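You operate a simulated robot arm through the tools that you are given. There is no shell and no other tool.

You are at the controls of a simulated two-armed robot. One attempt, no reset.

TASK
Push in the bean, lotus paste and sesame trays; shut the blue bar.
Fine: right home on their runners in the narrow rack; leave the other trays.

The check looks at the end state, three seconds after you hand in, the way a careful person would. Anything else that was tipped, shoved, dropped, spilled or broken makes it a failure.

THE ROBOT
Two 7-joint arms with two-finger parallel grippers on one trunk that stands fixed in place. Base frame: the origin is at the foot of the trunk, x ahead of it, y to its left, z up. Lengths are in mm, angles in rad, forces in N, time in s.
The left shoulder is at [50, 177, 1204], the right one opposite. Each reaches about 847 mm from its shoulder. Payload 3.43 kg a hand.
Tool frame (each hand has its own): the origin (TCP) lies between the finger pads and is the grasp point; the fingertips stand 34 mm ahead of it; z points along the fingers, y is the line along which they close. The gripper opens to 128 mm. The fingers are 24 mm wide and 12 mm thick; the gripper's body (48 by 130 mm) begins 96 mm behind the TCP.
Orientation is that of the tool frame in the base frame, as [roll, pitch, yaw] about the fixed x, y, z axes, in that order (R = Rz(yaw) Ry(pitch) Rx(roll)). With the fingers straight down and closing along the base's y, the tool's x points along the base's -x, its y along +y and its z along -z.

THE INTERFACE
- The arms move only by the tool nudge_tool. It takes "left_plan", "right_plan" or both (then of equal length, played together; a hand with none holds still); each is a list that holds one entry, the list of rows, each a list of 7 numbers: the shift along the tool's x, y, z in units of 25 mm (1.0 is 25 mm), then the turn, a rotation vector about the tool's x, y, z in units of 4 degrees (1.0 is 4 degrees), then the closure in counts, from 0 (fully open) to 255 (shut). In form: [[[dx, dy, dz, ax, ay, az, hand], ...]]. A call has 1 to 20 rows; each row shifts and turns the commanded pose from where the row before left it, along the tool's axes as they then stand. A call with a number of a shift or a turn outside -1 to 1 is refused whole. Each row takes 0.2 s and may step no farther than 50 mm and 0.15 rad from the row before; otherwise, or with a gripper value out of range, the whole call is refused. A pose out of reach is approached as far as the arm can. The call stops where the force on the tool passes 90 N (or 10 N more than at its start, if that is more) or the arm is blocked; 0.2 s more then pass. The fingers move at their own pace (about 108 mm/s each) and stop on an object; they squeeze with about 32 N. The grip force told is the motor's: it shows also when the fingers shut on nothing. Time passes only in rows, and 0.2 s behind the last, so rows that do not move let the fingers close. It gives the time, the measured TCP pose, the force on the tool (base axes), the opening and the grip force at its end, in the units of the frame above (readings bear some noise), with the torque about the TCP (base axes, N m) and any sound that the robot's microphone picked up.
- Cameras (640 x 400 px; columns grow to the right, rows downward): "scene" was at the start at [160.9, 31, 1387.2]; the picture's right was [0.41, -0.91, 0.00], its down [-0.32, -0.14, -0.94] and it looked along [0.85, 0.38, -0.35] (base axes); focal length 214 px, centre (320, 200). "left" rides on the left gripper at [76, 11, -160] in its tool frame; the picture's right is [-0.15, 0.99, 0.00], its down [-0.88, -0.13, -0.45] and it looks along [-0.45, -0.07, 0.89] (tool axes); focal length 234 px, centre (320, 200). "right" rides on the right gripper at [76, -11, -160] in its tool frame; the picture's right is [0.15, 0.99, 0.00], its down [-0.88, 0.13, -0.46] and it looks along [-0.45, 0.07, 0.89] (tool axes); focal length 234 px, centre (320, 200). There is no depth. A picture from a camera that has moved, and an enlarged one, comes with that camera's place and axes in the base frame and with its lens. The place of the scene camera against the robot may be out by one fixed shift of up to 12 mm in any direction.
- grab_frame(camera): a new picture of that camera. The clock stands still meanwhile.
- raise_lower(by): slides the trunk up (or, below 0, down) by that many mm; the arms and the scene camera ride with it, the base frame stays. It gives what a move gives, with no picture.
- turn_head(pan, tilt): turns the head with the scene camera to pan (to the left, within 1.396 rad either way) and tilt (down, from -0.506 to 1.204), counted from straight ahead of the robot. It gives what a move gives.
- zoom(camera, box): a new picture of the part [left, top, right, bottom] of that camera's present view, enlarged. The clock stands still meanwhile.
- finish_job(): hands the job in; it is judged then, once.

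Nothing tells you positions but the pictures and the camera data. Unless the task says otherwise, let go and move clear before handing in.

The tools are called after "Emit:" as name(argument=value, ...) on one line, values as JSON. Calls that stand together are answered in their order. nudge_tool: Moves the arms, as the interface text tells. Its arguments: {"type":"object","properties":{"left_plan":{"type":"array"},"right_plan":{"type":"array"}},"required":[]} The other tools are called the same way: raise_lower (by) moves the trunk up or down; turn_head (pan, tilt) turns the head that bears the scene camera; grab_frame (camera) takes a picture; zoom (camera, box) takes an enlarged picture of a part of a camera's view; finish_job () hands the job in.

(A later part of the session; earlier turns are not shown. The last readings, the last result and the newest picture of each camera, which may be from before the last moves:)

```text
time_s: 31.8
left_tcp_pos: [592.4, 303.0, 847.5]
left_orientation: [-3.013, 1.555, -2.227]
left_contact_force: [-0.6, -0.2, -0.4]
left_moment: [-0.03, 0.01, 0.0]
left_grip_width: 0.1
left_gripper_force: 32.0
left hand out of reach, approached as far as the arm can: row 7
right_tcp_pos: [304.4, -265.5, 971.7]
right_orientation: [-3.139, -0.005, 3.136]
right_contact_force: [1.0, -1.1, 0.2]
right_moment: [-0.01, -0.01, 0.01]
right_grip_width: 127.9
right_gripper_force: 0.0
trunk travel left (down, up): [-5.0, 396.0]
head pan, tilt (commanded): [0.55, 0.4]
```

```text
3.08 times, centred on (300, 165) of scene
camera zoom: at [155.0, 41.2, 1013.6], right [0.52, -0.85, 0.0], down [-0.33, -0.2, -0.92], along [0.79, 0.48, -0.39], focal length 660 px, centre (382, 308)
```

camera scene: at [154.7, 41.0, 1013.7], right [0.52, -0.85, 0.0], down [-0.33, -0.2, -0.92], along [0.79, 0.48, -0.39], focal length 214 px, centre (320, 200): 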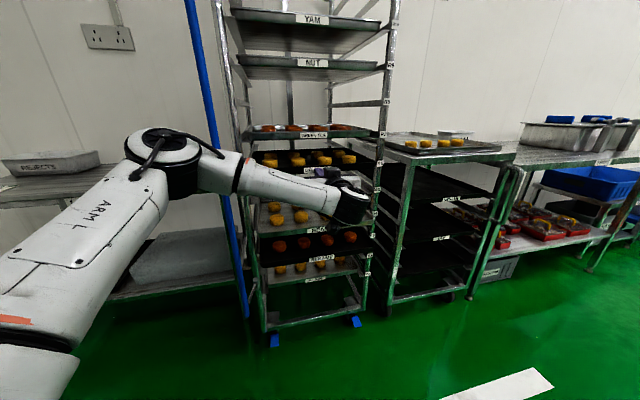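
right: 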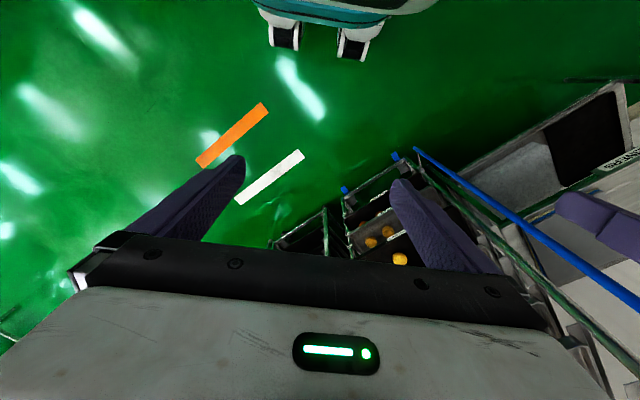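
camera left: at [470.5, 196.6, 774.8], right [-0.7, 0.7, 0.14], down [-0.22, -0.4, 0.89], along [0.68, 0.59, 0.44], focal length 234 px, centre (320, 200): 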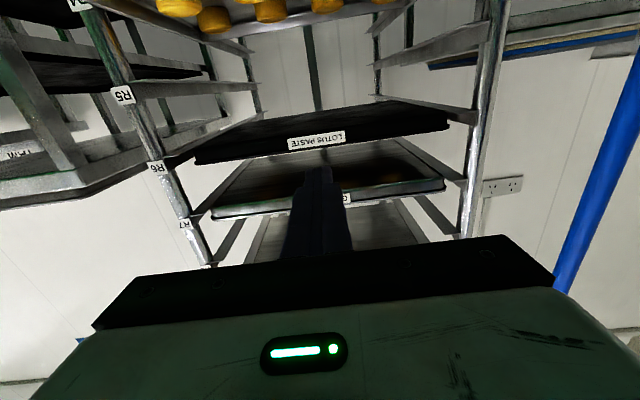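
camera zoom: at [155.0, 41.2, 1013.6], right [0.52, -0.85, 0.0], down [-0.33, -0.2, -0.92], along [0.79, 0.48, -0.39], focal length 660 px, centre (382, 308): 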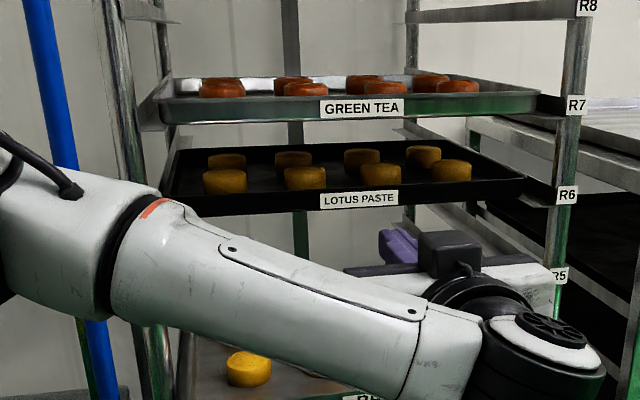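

Measured from the hand camera, LOTUS PASTE may be about 10 mm deeper than GREEN TEA, with no stop felt. I'll zoom in on both front corners to settle that before going on.

Emit:
zoom(camera="scene", box=[220, 110, 300, 180])

Emit:
zoom(camera="left", box=[180, 120, 280, 230])

Emit:
zoom(camera="left", box=[380, 90, 500, 220])

```text
5.71 times, centred on (260, 145) of scene
camera zoom: at [155.0, 41.2, 1013.6], right [0.52, -0.85, 0.0], down [-0.33, -0.2, -0.92], along [0.79, 0.48, -0.39], focal length 1226 px, centre (663, 514)
```

zoom: 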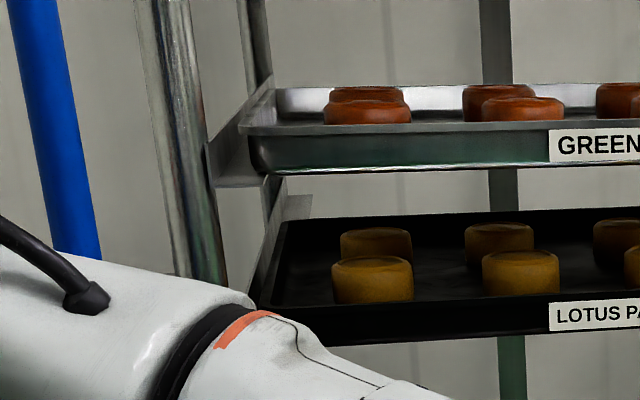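

```text
3.64 times, centred on (230, 175) of left
camera zoom: at [470.5, 196.6, 774.8], right [-0.7, 0.7, 0.14], down [-0.22, -0.4, 0.89], along [0.68, 0.59, 0.44], focal length 852 px, centre (647, 291)
```

zoom: 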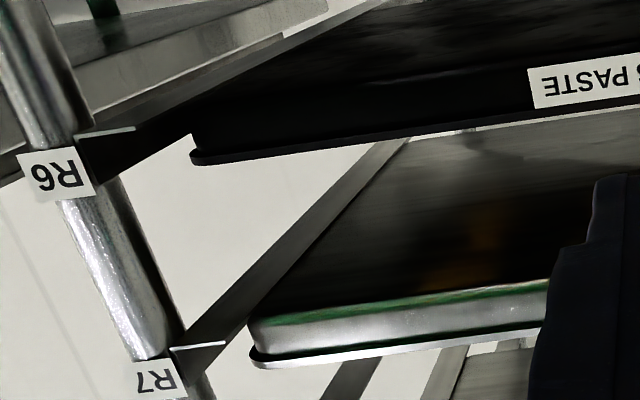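

```text
3.08 times, centred on (440, 155) of left
camera zoom: at [470.5, 196.6, 774.8], right [-0.7, 0.7, 0.14], down [-0.22, -0.4, 0.89], along [0.68, 0.59, 0.44], focal length 720 px, centre (-49, 338)
```

zoom: 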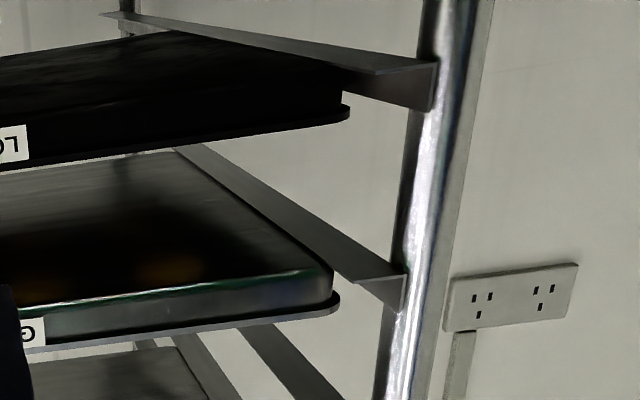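

Corner by corner, LOTUS PASTE sits about 12 mm deeper than GREEN TEA, so the neighbours' front plane is at s≈811 and no stop was met there. Before deciding whether to ease it back, I'll look for stops on the empty runners.

Emit:
zoom(camera="left", box=[100, 0, 260, 100])

Emit:
zoom(camera="left", box=[340, 0, 500, 100])

Emit:
zoom(camera="scene", box=[220, 60, 400, 150])

Emit:
zoom(camera="left", box=[200, 90, 460, 260])

```text
4.00 times, centred on (180, 50) of left
camera zoom: at [470.5, 196.6, 774.8], right [-0.7, 0.7, 0.14], down [-0.22, -0.4, 0.89], along [0.68, 0.59, 0.44], focal length 937 px, centre (880, 800)
```

zoom: 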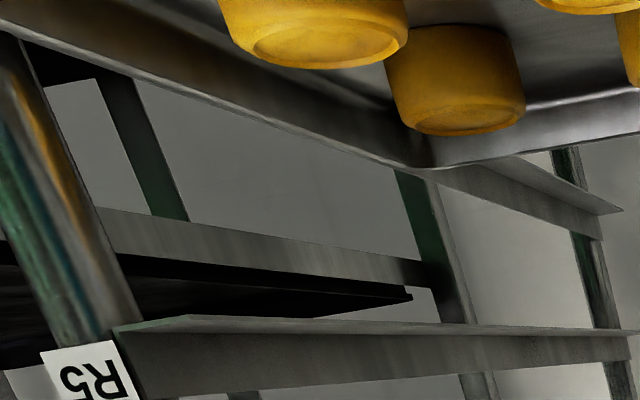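

```text
4.00 times, centred on (420, 50) of left
camera zoom: at [470.5, 196.6, 774.8], right [-0.7, 0.7, 0.14], down [-0.22, -0.4, 0.89], along [0.68, 0.59, 0.44], focal length 937 px, centre (-80, 800)
```

zoom: 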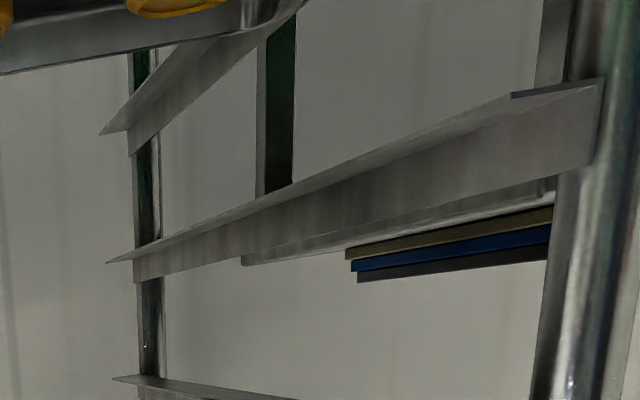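

```text
3.56 times, centred on (310, 105) of scene
camera zoom: at [155.0, 41.2, 1013.6], right [0.52, -0.85, 0.0], down [-0.33, -0.2, -0.92], along [0.79, 0.48, -0.39], focal length 763 px, centre (356, 538)
```

zoom: 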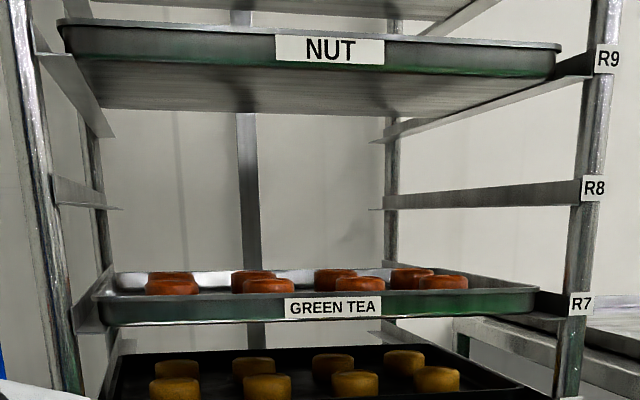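

```text
2.35 times, centred on (330, 175) of left
camera zoom: at [470.5, 196.6, 774.8], right [-0.7, 0.7, 0.14], down [-0.22, -0.4, 0.89], along [0.68, 0.59, 0.44], focal length 551 px, centre (296, 259)
```

zoom: 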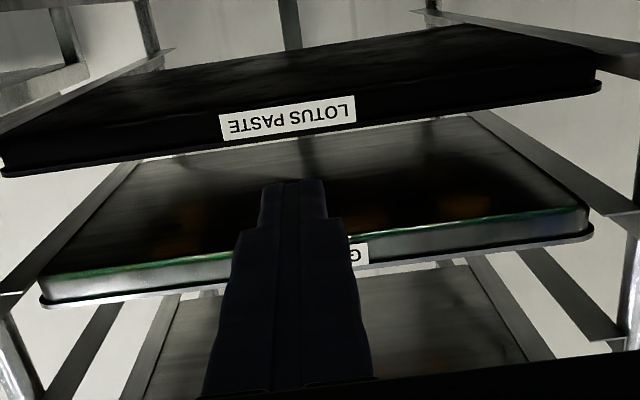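

There are no stops on the runners, so "home" must be the plane the other four trays share (s≈811, i.e. TCP≈777), and I should ease LOTUS PASTE back about 12 mm later. For now I'll go down to BEAN and use that plane as the target.

Emit:
nudge_tool(left_plan=[[[0.9, 0, 0, 0, 0, 0, 255], [1, 0, 0, 0, 0, 0, 255], [1, 0, 0, 0, 0, 0, 255], [1, 0, 0, 0, 0, 0, 255]]])

Emit:
grab_frame(camera="left")

Emit:
grab_frame(camera="scene")

```text
time_s: 32.8
left_tcp_pos: [578.8, 332.8, 770.3]
left_orientation: [-3.004, 1.554, -2.217]
left_contact_force: [-0.4, 0.5, -0.3]
left_moment: [0.01, -0.01, -0.01]
left_grip_width: 0.1
left_gripper_force: 32.0
left hand out of reach, approached as far as the arm can: row 1, 2, 3, 4
right_tcp_pos: [303.9, -264.5, 971.6]
right_orientation: [-3.139, -0.003, 3.135]
right_contact_force: [-0.7, 0.7, -0.4]
right_moment: [-0.02, 0.02, 0.0]
right_grip_width: 128.1
right_gripper_force: 0.1
trunk travel left (down, up): [-5.0, 396.0]
head pan, tilt (commanded): [0.55, 0.4]
```

```text
taken
camera left: at [456.1, 227.6, 695.5], right [-0.7, 0.7, 0.14], down [-0.22, -0.4, 0.89], along [0.68, 0.59, 0.44], focal length 234 px, centre (320, 200)
```

left: 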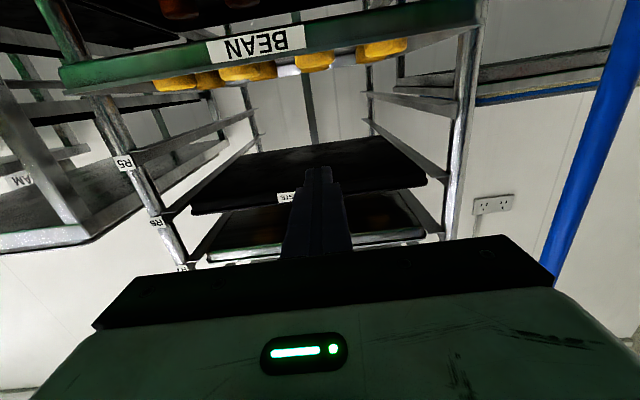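

```text
taken
camera scene: at [155.0, 41.2, 1013.6], right [0.52, -0.85, 0.0], down [-0.33, -0.2, -0.92], along [0.79, 0.48, -0.39], focal length 214 px, centre (320, 200)
```

scene: 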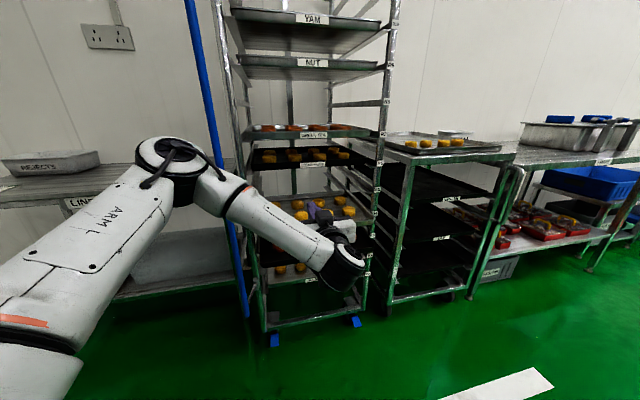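

The hand went down to z=770 but drifted left to t≈174, and the elbow is still about 100 mm clear of the bar. I'll continue down to BEAN's height in short moves, bringing it back to the centre line.

Emit:
nudge_tool(left_plan=[[[0.8, -0.3, 0, 0, 0, 0, 255], [0.8, -0.3, 0, 0, 0, 0, 255], [0.8, -0.3, 0, 0, 0, 0, 255], [0.8, -0.3, 0, 0, 0, 0, 255], [0.8, -0.3, 0, 0, 0, 0, 255]]])

Emit:
grab_frame(camera="left")

Emit:
grab_frame(camera="scene")

```text
time_s: 34.0
left_tcp_pos: [573.9, 369.7, 722.6]
left_orientation: [-3.042, 1.555, -2.251]
left_contact_force: [0.0, -0.2, 0.3]
left_moment: [0.02, -0.03, 0.02]
left_grip_width: 0.0
left_gripper_force: 31.3
left hand out of reach, approached as far as the arm can: row 1, 2, 3, 4, 5
right_tcp_pos: [304.1, -265.6, 971.8]
right_orientation: [-3.139, -0.006, 3.135]
right_contact_force: [0.3, 0.1, -0.5]
right_moment: [0.0, -0.01, -0.01]
right_grip_width: 128.1
right_gripper_force: 0.0
trunk travel left (down, up): [-5.0, 396.0]
head pan, tilt (commanded): [0.55, 0.4]
```

```text
taken
camera left: at [450.5, 263.5, 648.8], right [-0.7, 0.7, 0.14], down [-0.22, -0.4, 0.89], along [0.68, 0.59, 0.44], focal length 234 px, centre (320, 200)
```

left: 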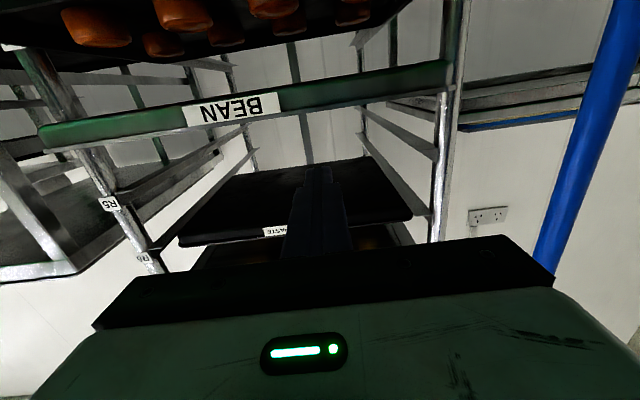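

```text
taken
camera scene: at [155.0, 41.2, 1013.6], right [0.52, -0.85, 0.0], down [-0.33, -0.2, -0.92], along [0.79, 0.48, -0.39], focal length 214 px, centre (320, 200)
```

scene: 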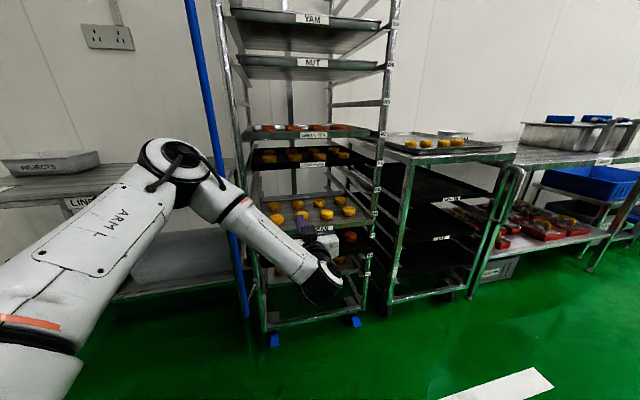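

With the fingers level the wrist folds too tightly to get low, so the arm is being limited. For BEAN and SESAME I'll pitch the fingers about 45° downward, which frees the wrist and also lets the hand camera see the tray fronts.

Emit:
nudge_tool(left_plan=[[[0, 0, -0.2, 0, 1, 0, 255], [0, 0, -0.2, 0, 1, 0, 255], [0, 0, 0, 0, 1, 0, 255], [0, 0, 0, 0, 1, 0, 255], [0, 0, 0, 0, 1, 0, 255], [0, 0, 0, 0, 1, 0, 255], [0, 0, 0, 0, 1, 0, 255], [0, 0, 0, 0, 1, 0, 255], [0, 0, 0, 0, 1, 0, 255], [0, 0, 0, 0, 1, 0, 255], [0, 0, 0, 0, 1, 0, 255]]])

Emit:
grab_frame(camera="left")

Emit:
grab_frame(camera="scene")

```text
time_s: 36.4
left_tcp_pos: [564.2, 363.1, 722.2]
left_orientation: [-3.14, 0.787, -2.353]
left_contact_force: [0.4, 0.5, 0.0]
left_moment: [0.0, 0.01, 0.02]
left_grip_width: 0.0
left_gripper_force: 32.2
right_tcp_pos: [304.6, -264.0, 971.9]
right_orientation: [-3.14, -0.007, 3.137]
right_contact_force: [-0.6, 0.2, 0.3]
right_moment: [-0.03, 0.02, 0.01]
right_grip_width: 128.0
right_gripper_force: 0.2
trunk travel left (down, up): [-5.0, 396.0]
head pan, tilt (commanded): [0.55, 0.4]
```

```text
taken
camera left: at [437.5, 253.1, 780.8], right [-0.63, 0.77, 0.1], down [0.3, 0.12, 0.95], along [0.72, 0.62, -0.31], focal length 234 px, centre (320, 200)
```

left: 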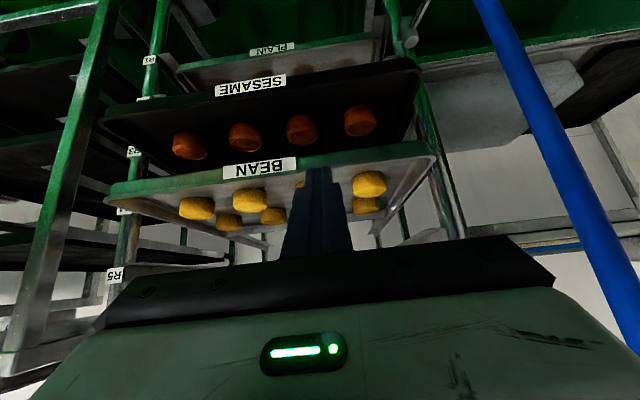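

```text
taken
camera scene: at [155.0, 41.2, 1013.6], right [0.52, -0.85, 0.0], down [-0.33, -0.2, -0.92], along [0.79, 0.48, -0.39], focal length 214 px, centre (320, 200)
```

scene: 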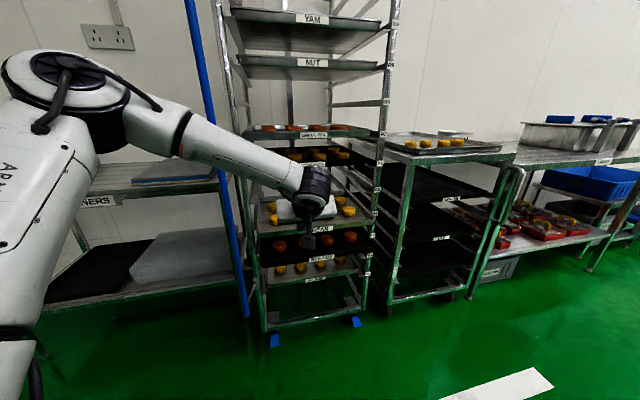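

That pose is reached exactly: fingers 45° down at s≈656, t≈142, with the elbow well away from the bar. I'll zoom the hand camera to fix BEAN's and SESAME's front corners.

Emit:
zoom(camera="left", box=[80, 40, 280, 220])

Emit:
zoom(camera="left", box=[300, 20, 500, 200])

```text
2.22 times, centred on (180, 130) of left
camera zoom: at [437.5, 253.1, 780.8], right [-0.63, 0.77, 0.1], down [0.3, 0.12, 0.95], along [0.72, 0.62, -0.31], focal length 520 px, centre (631, 356)
```

zoom: 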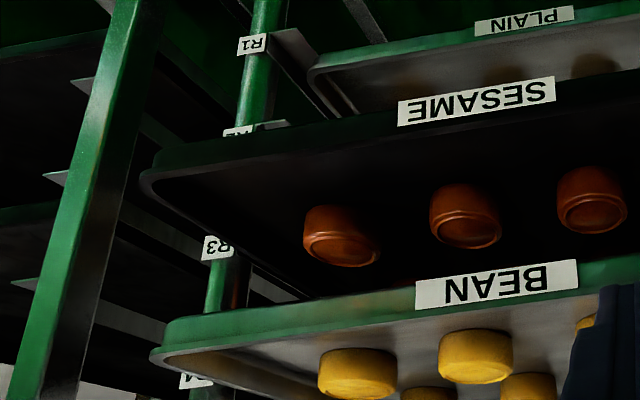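

```text
2.22 times, centred on (400, 110) of left
camera zoom: at [437.5, 253.1, 780.8], right [-0.63, 0.77, 0.1], down [0.3, 0.12, 0.95], along [0.72, 0.62, -0.31], focal length 520 px, centre (142, 400)
```

zoom: 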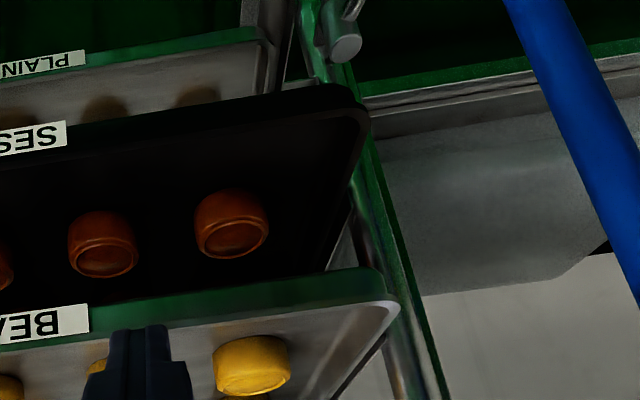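

From the 45° view: BEAN's rim is at S≈726, z≈669, centre t≈213; SESAME's is at S≈703, z≈576; PLAIN sits at S≈810, which confirms the home plane. I'll shift right to the centre line and lower to BEAN's face, still 35 mm short of it.

Emit:
nudge_tool(left_plan=[[[0.236, -0.473, 0.236, 0, 0, 0, 255], [0.236, -0.473, 0.236, 0, 0, 0, 255], [0.236, -0.473, 0.236, 0, 0, 0, 255], [0.236, -0.473, 0.236, 0, 0, 0, 255], [0.236, -0.473, 0.236, 0, 0, 0, 255], [0.236, -0.473, 0.236, 0, 0, 0, 255]]])

Emit:
grab_frame(camera="left")

Emit:
grab_frame(camera="scene")

```text
time_s: 37.8
left_tcp_pos: [613.2, 313.9, 672.1]
left_orientation: [-3.141, 0.79, -2.352]
left_contact_force: [1.0, 0.9, -0.3]
left_moment: [-0.03, 0.01, -0.01]
left_grip_width: 0.0
left_gripper_force: 32.2
right_tcp_pos: [304.9, -263.9, 971.7]
right_orientation: [-3.14, -0.006, 3.136]
right_contact_force: [-0.4, -0.3, 0.1]
right_moment: [0.0, -0.01, -0.02]
right_grip_width: 128.1
right_gripper_force: 0.0
trunk travel left (down, up): [-5.0, 396.0]
head pan, tilt (commanded): [0.55, 0.4]
```

```text
taken
camera left: at [487.4, 203.1, 730.5], right [-0.63, 0.77, 0.1], down [0.3, 0.12, 0.95], along [0.72, 0.63, -0.31], focal length 234 px, centre (320, 200)
```

left: 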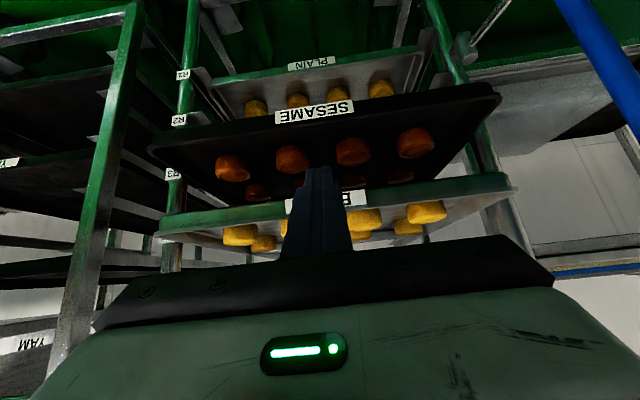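

```text
taken
camera scene: at [154.9, 41.2, 1013.6], right [0.52, -0.85, 0.0], down [-0.33, -0.2, -0.92], along [0.79, 0.48, -0.39], focal length 214 px, centre (320, 200)
```

scene: 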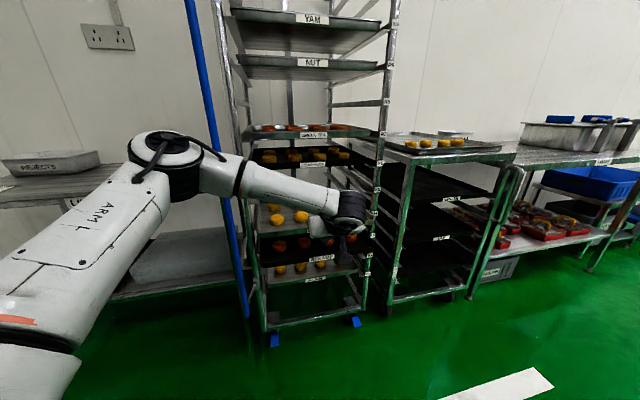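

The hand is centred at t≈212 and z≈672. I'll go in level towards BEAN: 30 mm, then small steps to contact.

Emit:
nudge_tool(left_plan=[[[-0.212, 0, 0.212, 0, 0, 0, 255], [-0.212, 0, 0.212, 0, 0, 0, 255], [-0.212, 0, 0.212, 0, 0, 0, 255], [-0.212, 0, 0.212, 0, 0, 0, 255], [-0.1, 0, 0.1, 0, 0, 0, 255], [-0.1, 0, 0.1, 0, 0, 0, 255]]])

Emit:
grab_frame(camera="left")

Emit:
zoom(camera="left", box=[230, 130, 410, 260])

```text
time_s: 39.2
left_tcp_pos: [639.4, 339.0, 672.0]
left_orientation: [-3.14, 0.787, -2.353]
left_contact_force: [-2.6, -0.8, 0.7]
left_moment: [-0.02, 0.0, 0.03]
left_grip_width: 0.2
left_gripper_force: 32.3
right_tcp_pos: [304.1, -264.4, 972.7]
right_orientation: [-3.14, -0.006, 3.136]
right_contact_force: [0.2, 0.0, 0.6]
right_moment: [-0.04, 0.01, -0.04]
right_grip_width: 127.7
right_gripper_force: 0.0
trunk travel left (down, up): [-5.0, 396.0]
head pan, tilt (commanded): [0.55, 0.4]
```

```text
taken
camera left: at [513.4, 228.5, 731.3], right [-0.63, 0.77, 0.1], down [0.3, 0.12, 0.95], along [0.72, 0.63, -0.31], focal length 234 px, centre (320, 200)
```

left: 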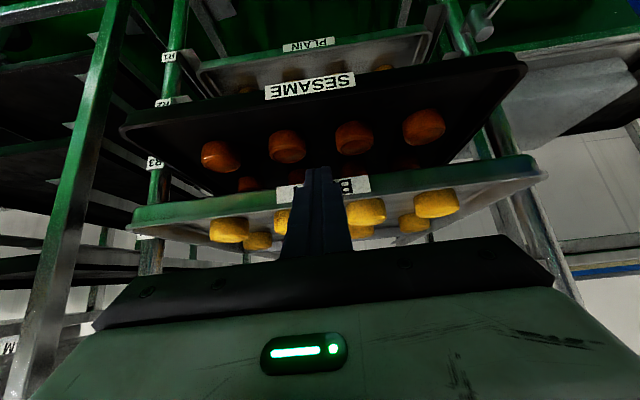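

```text
3.08 times, centred on (320, 195) of left
camera zoom: at [513.4, 228.5, 731.3], right [-0.63, 0.77, 0.1], down [0.3, 0.12, 0.95], along [0.72, 0.63, -0.31], focal length 720 px, centre (320, 215)
```

zoom: 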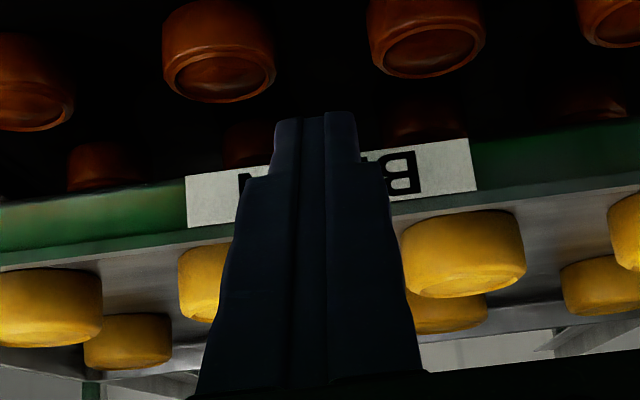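

Contact with BEAN at about 2.5 N, tray square on. I'll push it 70 mm of the roughly 84 mm it needs, then measure.

Emit:
nudge_tool(left_plan=[[[-0.283, 0, 0.283, 0, 0, 0, 255], [-0.283, 0, 0.283, 0, 0, 0, 255], [-0.283, 0, 0.283, 0, 0, 0, 255], [-0.283, 0, 0.283, 0, 0, 0, 255], [-0.283, 0, 0.283, 0, 0, 0, 255], [-0.283, 0, 0.283, 0, 0, 0, 255], [-0.283, 0, 0.283, 0, 0, 0, 255]]])

Emit:
grab_frame(camera="left")

Emit:
grab_frame(camera="scene")

```text
time_s: 40.8
left_tcp_pos: [679.0, 395.2, 676.4]
left_orientation: [-3.139, 0.788, -2.35]
left_contact_force: [-2.2, -2.1, 0.3]
left_moment: [-0.03, 0.04, -0.03]
left_grip_width: 0.0
left_gripper_force: 32.2
left hand out of reach, approached as far as the arm can: row 4, 6, 7
right_tcp_pos: [304.5, -264.6, 972.3]
right_orientation: [-3.139, -0.006, 3.136]
right_contact_force: [-0.4, 0.1, -0.1]
right_moment: [-0.01, 0.01, -0.02]
right_grip_width: 128.1
right_gripper_force: 0.0
trunk travel left (down, up): [-5.0, 396.0]
head pan, tilt (commanded): [0.55, 0.4]
```

```text
taken
camera left: at [552.8, 284.3, 735.0], right [-0.63, 0.77, 0.1], down [0.3, 0.12, 0.95], along [0.72, 0.62, -0.31], focal length 234 px, centre (320, 200)
```

left: 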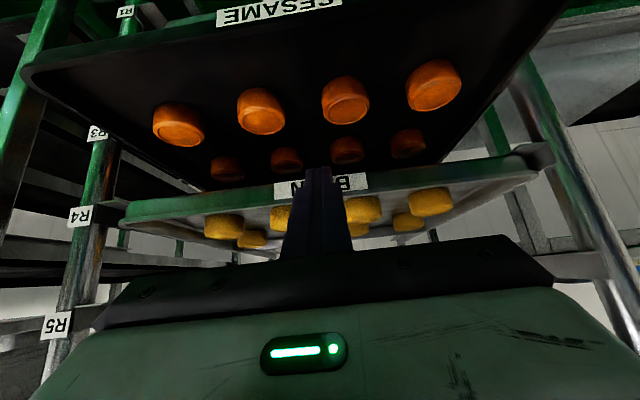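

```text
taken
camera scene: at [154.9, 41.1, 1013.6], right [0.52, -0.85, 0.0], down [-0.33, -0.2, -0.92], along [0.79, 0.48, -0.39], focal length 214 px, centre (320, 200)
```

scene: 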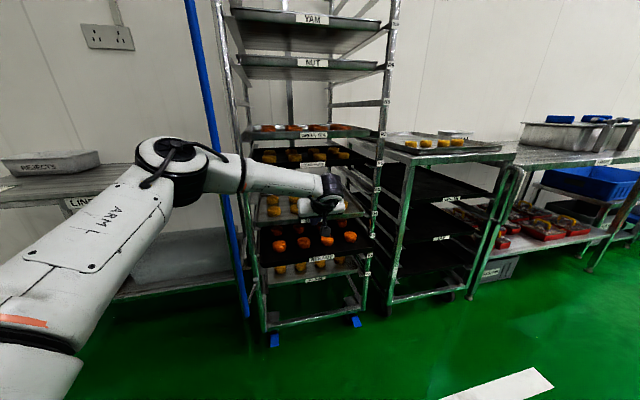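

BEAN is nearly in, with about 15 mm to go; the hand slid 11 mm left of centre but the tray looks square. I'll push on in small steps.

Emit:
nudge_tool(left_plan=[[[-0.1, 0, 0.1, 0, 0, 0, 255], [-0.1, 0, 0.1, 0, 0, 0, 255], [-0.1, 0, 0.1, 0, 0, 0, 255]]])

Emit:
zoom(camera="left", box=[40, 100, 240, 260])

Emit:
zoom(camera="left", box=[420, 80, 620, 240])

Emit:
zoom(camera="scene", box=[220, 140, 400, 270])

```text
time_s: 41.6
left_tcp_pos: [684.0, 403.5, 677.6]
left_orientation: [-3.136, 0.788, -2.352]
left_contact_force: [-2.6, -2.2, 1.3]
left_moment: [-0.01, 0.01, -0.01]
left_grip_width: 0.1
left_gripper_force: 31.9
left hand out of reach, approached as far as the arm can: row 3
right_tcp_pos: [303.6, -265.0, 972.5]
right_orientation: [-3.14, -0.006, 3.135]
right_contact_force: [-1.2, 0.2, 0.4]
right_moment: [-0.01, 0.04, 0.01]
right_grip_width: 127.8
right_gripper_force: 0.0
trunk travel left (down, up): [-5.0, 396.0]
head pan, tilt (commanded): [0.55, 0.4]
```

```text
2.50 times, centred on (140, 180) of left
camera zoom: at [557.1, 293.3, 735.7], right [-0.63, 0.77, 0.1], down [0.3, 0.12, 0.95], along [0.72, 0.62, -0.31], focal length 585 px, centre (770, 250)
```

zoom: 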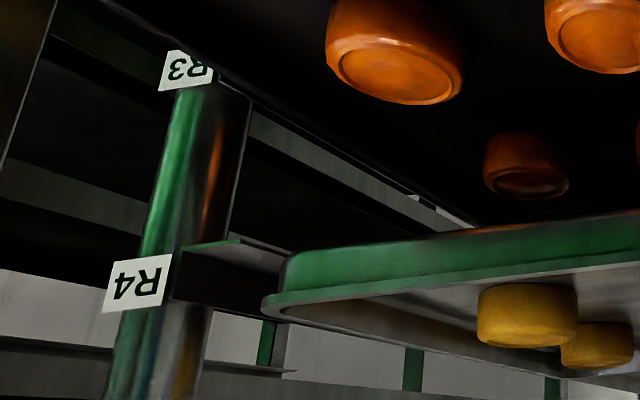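

```text
2.50 times, centred on (520, 160) of left
camera zoom: at [557.1, 293.3, 735.7], right [-0.63, 0.77, 0.1], down [0.3, 0.12, 0.95], along [0.72, 0.62, -0.31], focal length 585 px, centre (-180, 300)
```

zoom: 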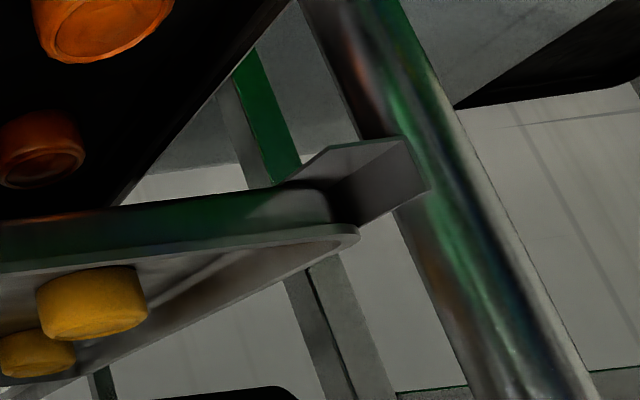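

```text
3.08 times, centred on (310, 205) of scene
camera zoom: at [154.8, 41.0, 1013.6], right [0.52, -0.85, 0.0], down [-0.33, -0.2, -0.92], along [0.79, 0.48, -0.39], focal length 660 px, centre (351, 185)
```

zoom: 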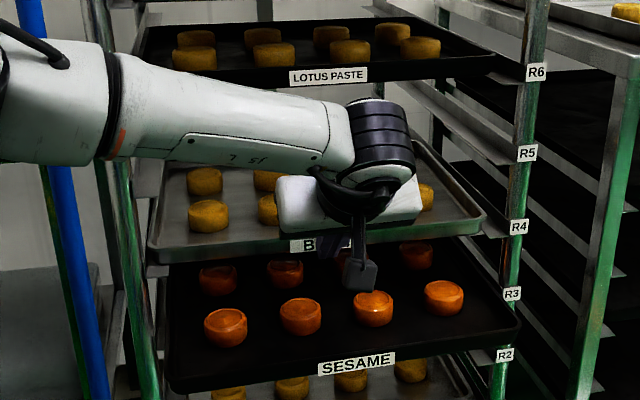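

BEAN's front is now at S≈804 by both contact and corners, so about 7 mm remain. I'll push just that.

Emit:
nudge_tool(left_plan=[[[-0.11, 0, 0.11, 0, 0, 0, 255], [-0.1, 0, 0.1, 0, 0, 0, 255]]])

```text
time_s: 42.2
left_tcp_pos: [686.0, 409.2, 678.6]
left_orientation: [-3.14, 0.789, -2.353]
left_contact_force: [-2.1, -3.1, 0.6]
left_moment: [-0.05, 0.02, -0.02]
left_grip_width: 0.0
left_gripper_force: 31.8
right_tcp_pos: [304.2, -264.6, 971.7]
right_orientation: [-3.141, -0.006, 3.137]
right_contact_force: [0.8, -0.4, 0.1]
right_moment: [-0.01, -0.03, 0.02]
right_grip_width: 128.2
right_gripper_force: 0.1
trunk travel left (down, up): [-5.0, 396.0]
head pan, tilt (commanded): [0.55, 0.4]
```

BEAN should now be at about S=809. I'll back straight off and check it against its neighbours.

Emit:
nudge_tool(left_plan=[[[0.4, 0, -0.4, 0, 0, 0, 255], [0.7, 0, -0.7, 0, 0, 0, 255], [0.7, 0, -0.7, 0, 0, 0, 255], [0.7, 0, -0.7, 0, 0, 0, 255], [0.7, 0, -0.7, 0, 0, 0, 255], [0.4, 0, -0.4, 0, 0, 0, 255]]])

Emit:
grab_frame(camera="left")

Emit:
zoom(camera="left", box=[140, 20, 340, 260])

Emit:
zoom(camera="left", box=[330, 20, 530, 260])

Emit:
zoom(camera="scene", box=[220, 100, 400, 270])

```text
time_s: 43.6
left_tcp_pos: [597.8, 319.0, 678.6]
left_orientation: [-3.141, 0.787, -2.35]
left_contact_force: [-0.1, 0.2, 0.4]
left_moment: [0.02, -0.02, 0.01]
left_grip_width: 0.0
left_gripper_force: 32.5
right_tcp_pos: [304.0, -265.1, 972.4]
right_orientation: [-3.139, -0.005, 3.136]
right_contact_force: [-0.6, 0.1, 0.4]
right_moment: [0.02, -0.04, -0.02]
right_grip_width: 127.9
right_gripper_force: 0.0
trunk travel left (down, up): [-5.0, 396.0]
head pan, tilt (commanded): [0.55, 0.4]
```

```text
taken
camera left: at [470.4, 208.6, 736.0], right [-0.63, 0.77, 0.1], down [0.3, 0.12, 0.95], along [0.72, 0.63, -0.31], focal length 234 px, centre (320, 200)
```

left: 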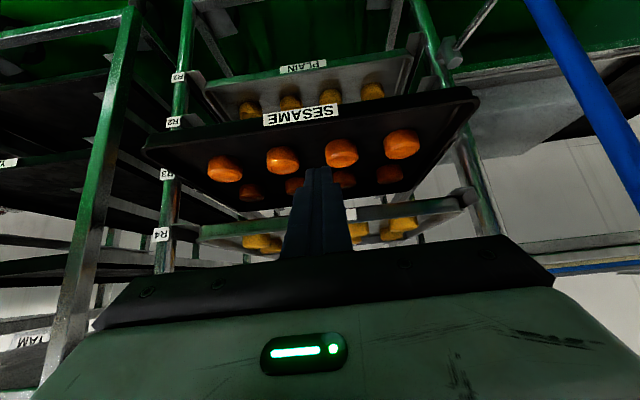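

```text
1.67 times, centred on (240, 140) of left
camera zoom: at [470.4, 208.6, 736.0], right [-0.63, 0.77, 0.1], down [0.3, 0.12, 0.95], along [0.72, 0.63, -0.31], focal length 390 px, centre (453, 300)
```

zoom: 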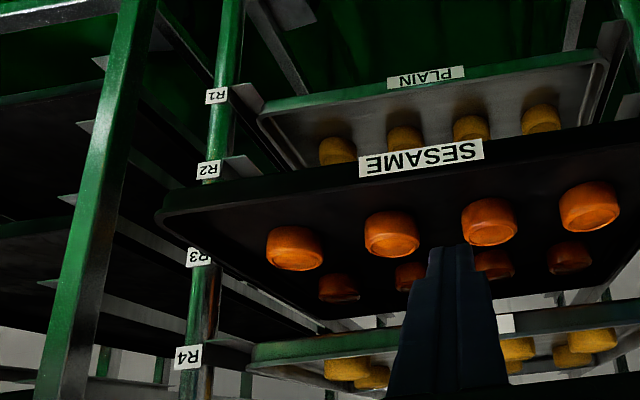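

```text
1.67 times, centred on (430, 140) of left
camera zoom: at [470.4, 208.6, 736.0], right [-0.63, 0.77, 0.1], down [0.3, 0.12, 0.95], along [0.72, 0.63, -0.31], focal length 390 px, centre (137, 300)
```

zoom: 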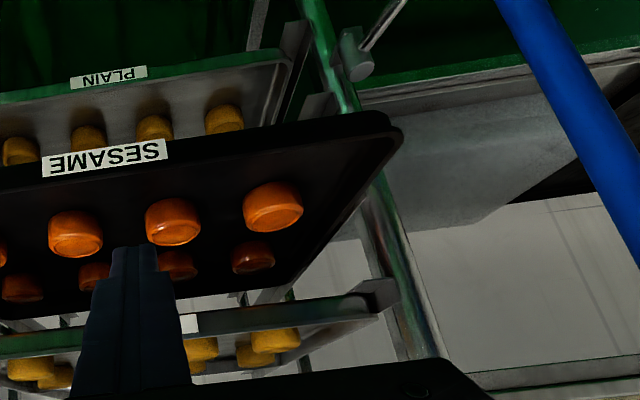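

```text
2.35 times, centred on (310, 185) of scene
camera zoom: at [155.0, 41.2, 1013.6], right [0.52, -0.85, 0.0], down [-0.33, -0.2, -0.92], along [0.79, 0.48, -0.39], focal length 505 px, centre (344, 235)
```

zoom: 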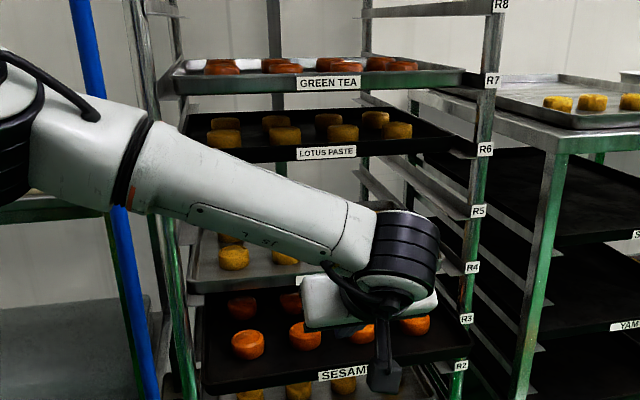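

BEAN's front now measures S≈810, the same as PLAIN, though the hand's sideways drift dragged it about 7 mm left, which I'll correct with a grip later. For SESAME I'll first turn the hand 20° to the right, which is more natural for this arm, to avoid that drift.

Emit:
nudge_tool(left_plan=[[[0.1, -0.1, -0.1, 0.59, 0, 0.59, 255], [0.1, -0.1, -0.1, 0.59, 0, 0.59, 255], [0.1, -0.1, -0.1, 0.59, 0, 0.59, 255], [0.1, -0.1, -0.1, 0.59, 0, 0.59, 255], [0, -0.1, 0, 0.59, 0, 0.59, 255], [0, -0.1, 0, 0.59, 0, 0.59, 255]]])

Emit:
nudge_tool(left_plan=[[[0.7, 0, 0.7, 0, 0, 0, 255], [0.7, 0, 0.7, 0, 0, 0, 255], [0.7, 0, 0.7, 0, 0, 0, 255], [0.6, 0, 0.6, 0, 0, 0, 255]]])

Emit:
grab_frame(camera="left")

Emit:
grab_frame(camera="scene")

```text
time_s: 45.0
left_tcp_pos: [598.7, 299.8, 676.5]
left_orientation: [-3.141, 0.789, -2.703]
left_contact_force: [-0.2, -0.3, 0.1]
left_moment: [-0.03, 0.0, 0.04]
left_grip_width: 0.0
left_gripper_force: 31.9
right_tcp_pos: [304.9, -265.3, 973.4]
right_orientation: [-3.14, -0.004, 3.136]
right_contact_force: [0.1, 0.7, -0.5]
right_moment: [-0.01, 0.0, 0.01]
right_grip_width: 127.8
right_gripper_force: 0.1
trunk travel left (down, up): [-5.0, 396.0]
head pan, tilt (commanded): [0.55, 0.4]
```

```text
time_s: 46.0
left_tcp_pos: [598.0, 297.8, 581.7]
left_orientation: [-3.141, 0.788, -2.701]
left_contact_force: [0.6, -0.3, 0.1]
left_moment: [-0.02, -0.01, 0.0]
left_grip_width: 0.0
left_gripper_force: 31.8
right_tcp_pos: [305.1, -265.2, 972.0]
right_orientation: [-3.14, -0.006, 3.136]
right_contact_force: [0.0, 0.5, 0.3]
right_moment: [-0.01, 0.01, 0.0]
right_grip_width: 128.1
right_gripper_force: 0.1
trunk travel left (down, up): [-5.0, 396.0]
head pan, tilt (commanded): [0.55, 0.4]
```

```text
taken
camera left: at [441.2, 237.6, 640.1], right [-0.33, 0.94, 0.1], down [0.32, 0.01, 0.95], along [0.89, 0.34, -0.31], focal length 234 px, centre (320, 200)
```

left: 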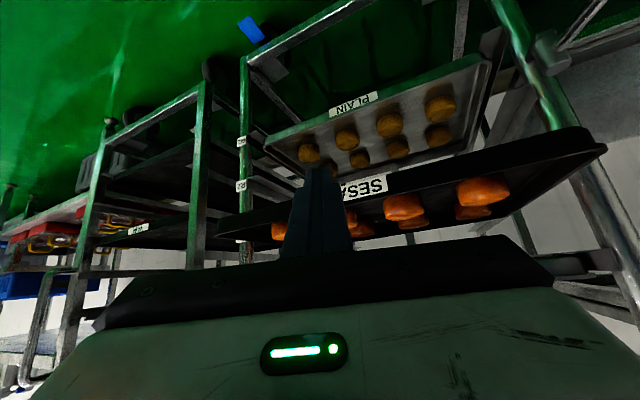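

```text
taken
camera scene: at [154.9, 41.2, 1013.6], right [0.52, -0.85, 0.0], down [-0.33, -0.2, -0.92], along [0.79, 0.48, -0.39], focal length 214 px, centre (320, 200)
```

scene: 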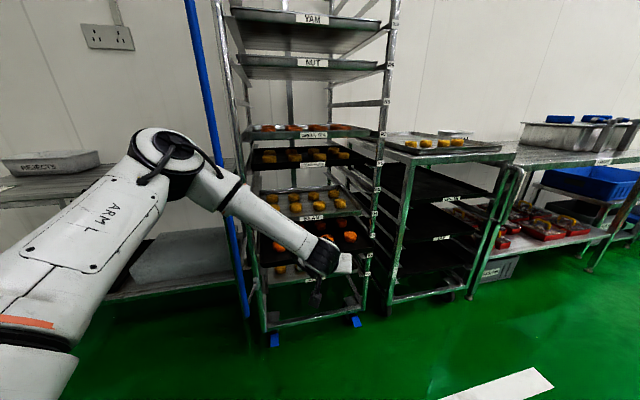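

This pose is fully within reach: the contact corner is at t≈212, z≈566, right at SESAME's middle, and about 35 mm short of it. I'll approach along the runner direction to contact.

Emit:
nudge_tool(left_plan=[[[-0.266, 0.135, 0.266, 0, 0, 0, 255], [-0.266, 0.135, 0.266, 0, 0, 0, 255], [-0.266, 0.135, 0.266, 0, 0, 0, 255], [-0.08, 0.04, 0.08, 0, 0, 0, 255], [-0.08, 0.04, 0.08, 0, 0, 0, 255]]])

Emit:
grab_frame(camera="left")

Emit:
zoom(camera="left", box=[230, 110, 430, 260])

```text
time_s: 47.2
left_tcp_pos: [623.5, 322.7, 581.9]
left_orientation: [-3.139, 0.789, -2.703]
left_contact_force: [-2.0, -3.0, 1.7]
left_moment: [-0.03, 0.02, -0.02]
left_grip_width: 0.1
left_gripper_force: 32.4
right_tcp_pos: [304.1, -264.1, 973.0]
right_orientation: [-3.14, -0.006, 3.136]
right_contact_force: [0.5, -0.3, -0.3]
right_moment: [0.0, 0.0, 0.01]
right_grip_width: 127.9
right_gripper_force: 0.1
trunk travel left (down, up): [-5.0, 396.0]
head pan, tilt (commanded): [0.55, 0.4]
```

```text
taken
camera left: at [466.7, 262.9, 640.5], right [-0.33, 0.94, 0.1], down [0.32, 0.01, 0.95], along [0.89, 0.34, -0.31], focal length 234 px, centre (320, 200)
```

left: 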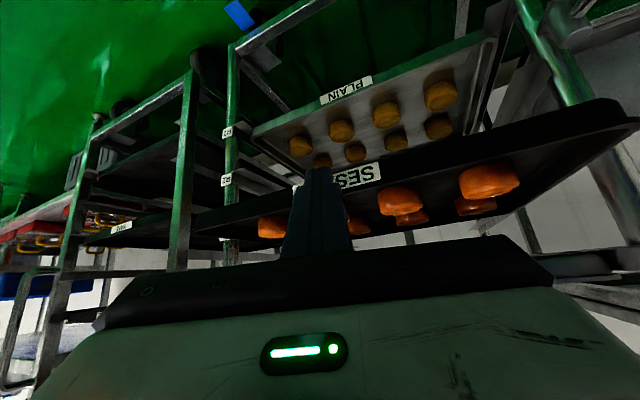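

```text
2.67 times, centred on (330, 185) of left
camera zoom: at [466.7, 262.9, 640.5], right [-0.33, 0.94, 0.1], down [0.32, 0.01, 0.95], along [0.89, 0.34, -0.31], focal length 624 px, centre (293, 240)
```

zoom: 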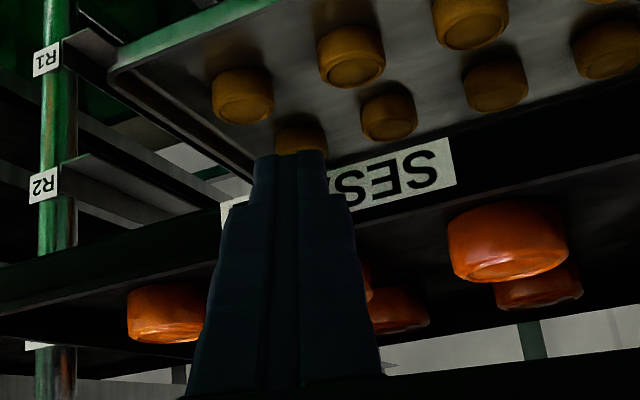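

Contact with SESAME at TCP s≈669 with 3.5 N, just as predicted. I'll push 60 mm along the runners and check for sideways drift.

Emit:
nudge_tool(left_plan=[[[-0.266, 0.135, 0.266, 0, 0, 0, 255], [-0.266, 0.135, 0.266, 0, 0, 0, 255], [-0.266, 0.135, 0.266, 0, 0, 0, 255], [-0.266, 0.135, 0.266, 0, 0, 0, 255], [-0.266, 0.135, 0.266, 0, 0, 0, 255], [-0.266, 0.135, 0.266, 0, 0, 0, 255]]])

Emit:
grab_frame(camera="left")

Emit:
grab_frame(camera="scene")

```text
time_s: 48.6
left_tcp_pos: [665.2, 366.5, 583.9]
left_orientation: [-3.141, 0.791, -2.703]
left_contact_force: [-1.8, -2.0, 3.1]
left_moment: [0.05, -0.07, -0.01]
left_grip_width: 0.0
left_gripper_force: 31.4
right_tcp_pos: [303.6, -264.4, 972.4]
right_orientation: [-3.138, -0.006, 3.136]
right_contact_force: [-0.4, -0.9, 0.0]
right_moment: [-0.02, -0.02, 0.02]
right_grip_width: 127.9
right_gripper_force: 0.1
trunk travel left (down, up): [-5.0, 396.0]
head pan, tilt (commanded): [0.55, 0.4]
```

```text
taken
camera left: at [508.6, 305.3, 641.8], right [-0.33, 0.94, 0.1], down [0.32, 0.01, 0.95], along [0.89, 0.34, -0.31], focal length 234 px, centre (320, 200)
```

left: 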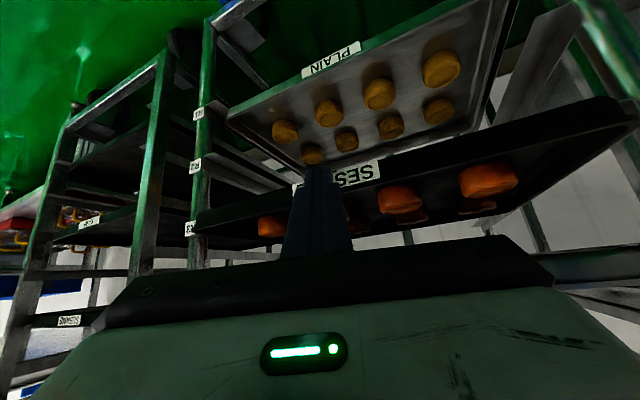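

```text
taken
camera scene: at [154.6, 40.9, 1013.7], right [0.52, -0.85, 0.0], down [-0.33, -0.2, -0.92], along [0.79, 0.48, -0.39], focal length 214 px, centre (320, 200)
```

scene: 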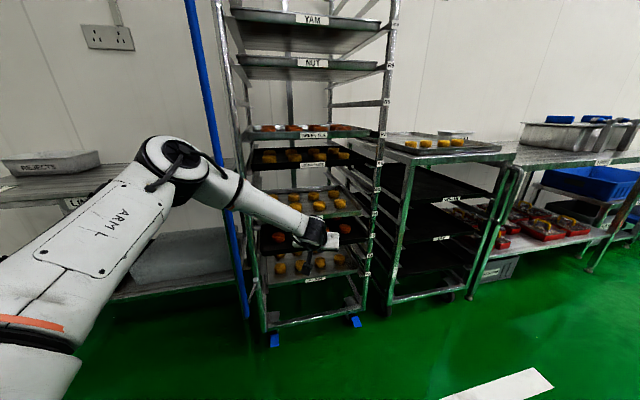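

No sideways drift this time: SESAME is at about S=763 and t≈211. I'll push 38 mm more, then measure.

Emit:
nudge_tool(left_plan=[[[-0.253, 0.128, 0.253, 0, 0, 0, 255], [-0.253, 0.128, 0.253, 0, 0, 0, 255], [-0.253, 0.128, 0.253, 0, 0, 0, 255], [-0.253, 0.128, 0.253, 0, 0, 0, 255]]])

Emit:
grab_frame(camera="left")

Emit:
zoom(camera="scene", box=[220, 150, 400, 290])

Emit:
grab_frame(camera="scene")

```text
time_s: 49.6
left_tcp_pos: [686.4, 395.3, 587.2]
left_orientation: [-3.14, 0.787, -2.701]
left_contact_force: [-3.1, -1.0, -1.1]
left_moment: [-0.04, 0.05, 0.0]
left_grip_width: 0.0
left_gripper_force: 32.2
left hand out of reach, approached as far as the arm can: row 3, 4
right_tcp_pos: [304.4, -263.7, 972.5]
right_orientation: [-3.139, -0.006, 3.138]
right_contact_force: [0.5, -0.1, -0.5]
right_moment: [0.02, -0.05, -0.01]
right_grip_width: 128.0
right_gripper_force: 0.1
trunk travel left (down, up): [-5.0, 396.0]
head pan, tilt (commanded): [0.55, 0.4]
```

```text
taken
camera left: at [529.9, 336.0, 645.3], right [-0.33, 0.94, 0.1], down [0.33, 0.01, 0.95], along [0.89, 0.34, -0.31], focal length 234 px, centre (320, 200)
```

left: 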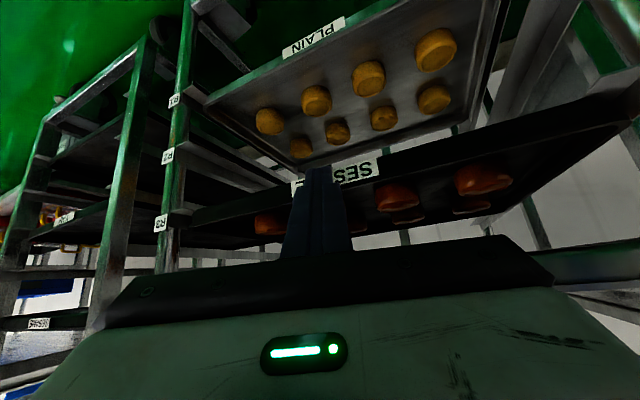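

```text
2.86 times, centred on (310, 220) of scene
camera zoom: at [155.0, 41.2, 1013.5], right [0.52, -0.85, 0.0], down [-0.33, -0.2, -0.92], along [0.79, 0.48, -0.39], focal length 613 px, centre (349, 143)
```

zoom: 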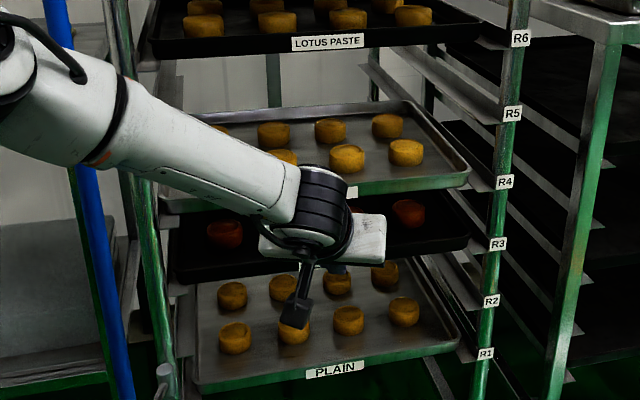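

```text
taken
camera scene: at [155.0, 41.2, 1013.5], right [0.52, -0.85, 0.0], down [-0.33, -0.2, -0.92], along [0.79, 0.48, -0.39], focal length 214 px, centre (320, 200)
```

scene: 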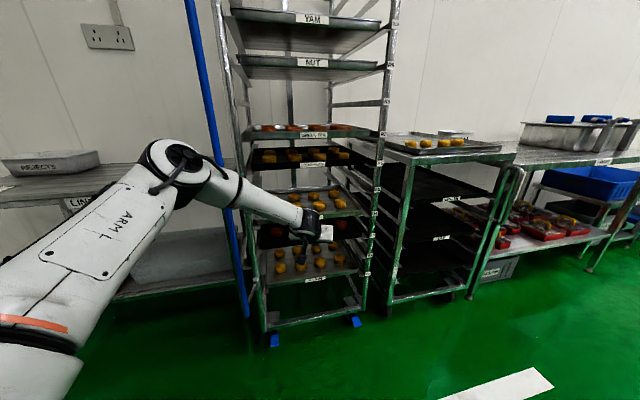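

SESAME is at about S=799, with about 12 mm left, but at 45° the arm begins drifting up and left again. I'll back off 20 mm, flatten the fingers to 25°, re-centre, and finish the push from there.

Emit:
nudge_tool(left_plan=[[[0.265, -0.135, -0.265, 0, 0, 0, 255], [0.4, -0.2, -0.4, 0, 0, 0, 255], [0, 0, 0, 0, -1, 0, 255], [0, 0, 0, 0, -1, 0, 255], [0, 0, 0, 0, -1, 0, 255], [0, 0, 0, 0, -1, 0, 255], [0, 0, 0, 0, -1, 0, 255], [0.35, -0.11, 0.2, 0, 0, 0, 255], [0.35, -0.11, 0.2, 0, 0, 0, 255]]])

Emit:
grab_frame(camera="left")

Emit:
grab_frame(camera="scene")

```text
time_s: 51.6
left_tcp_pos: [653.8, 387.1, 592.3]
left_orientation: [-3.139, 1.137, -2.701]
left_contact_force: [1.0, -0.2, -0.3]
left_moment: [-0.01, 0.01, -0.02]
left_grip_width: 0.0
left_gripper_force: 31.7
left hand out of reach, approached as far as the arm can: row 5, 6, 7, 8, 9
right_tcp_pos: [304.9, -265.9, 972.7]
right_orientation: [-3.14, -0.004, 3.137]
right_contact_force: [-0.4, 0.4, 0.3]
right_moment: [0.04, -0.01, -0.02]
right_grip_width: 128.0
right_gripper_force: 0.0
trunk travel left (down, up): [-5.0, 396.0]
head pan, tilt (commanded): [0.55, 0.4]
```

```text
taken
camera left: at [486.8, 322.0, 590.3], right [-0.36, 0.92, 0.13], down [0.02, -0.14, 0.99], along [0.93, 0.36, 0.03], focal length 234 px, centre (320, 200)
```

left: 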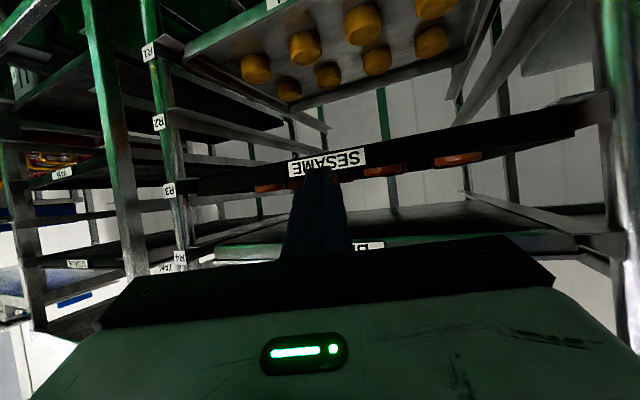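

```text
taken
camera scene: at [155.0, 41.2, 1013.6], right [0.52, -0.85, 0.0], down [-0.33, -0.2, -0.92], along [0.79, 0.48, -0.39], focal length 214 px, centre (320, 200)
```

scene: 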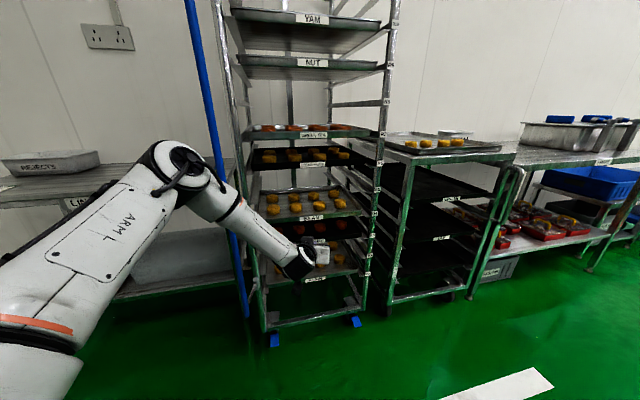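

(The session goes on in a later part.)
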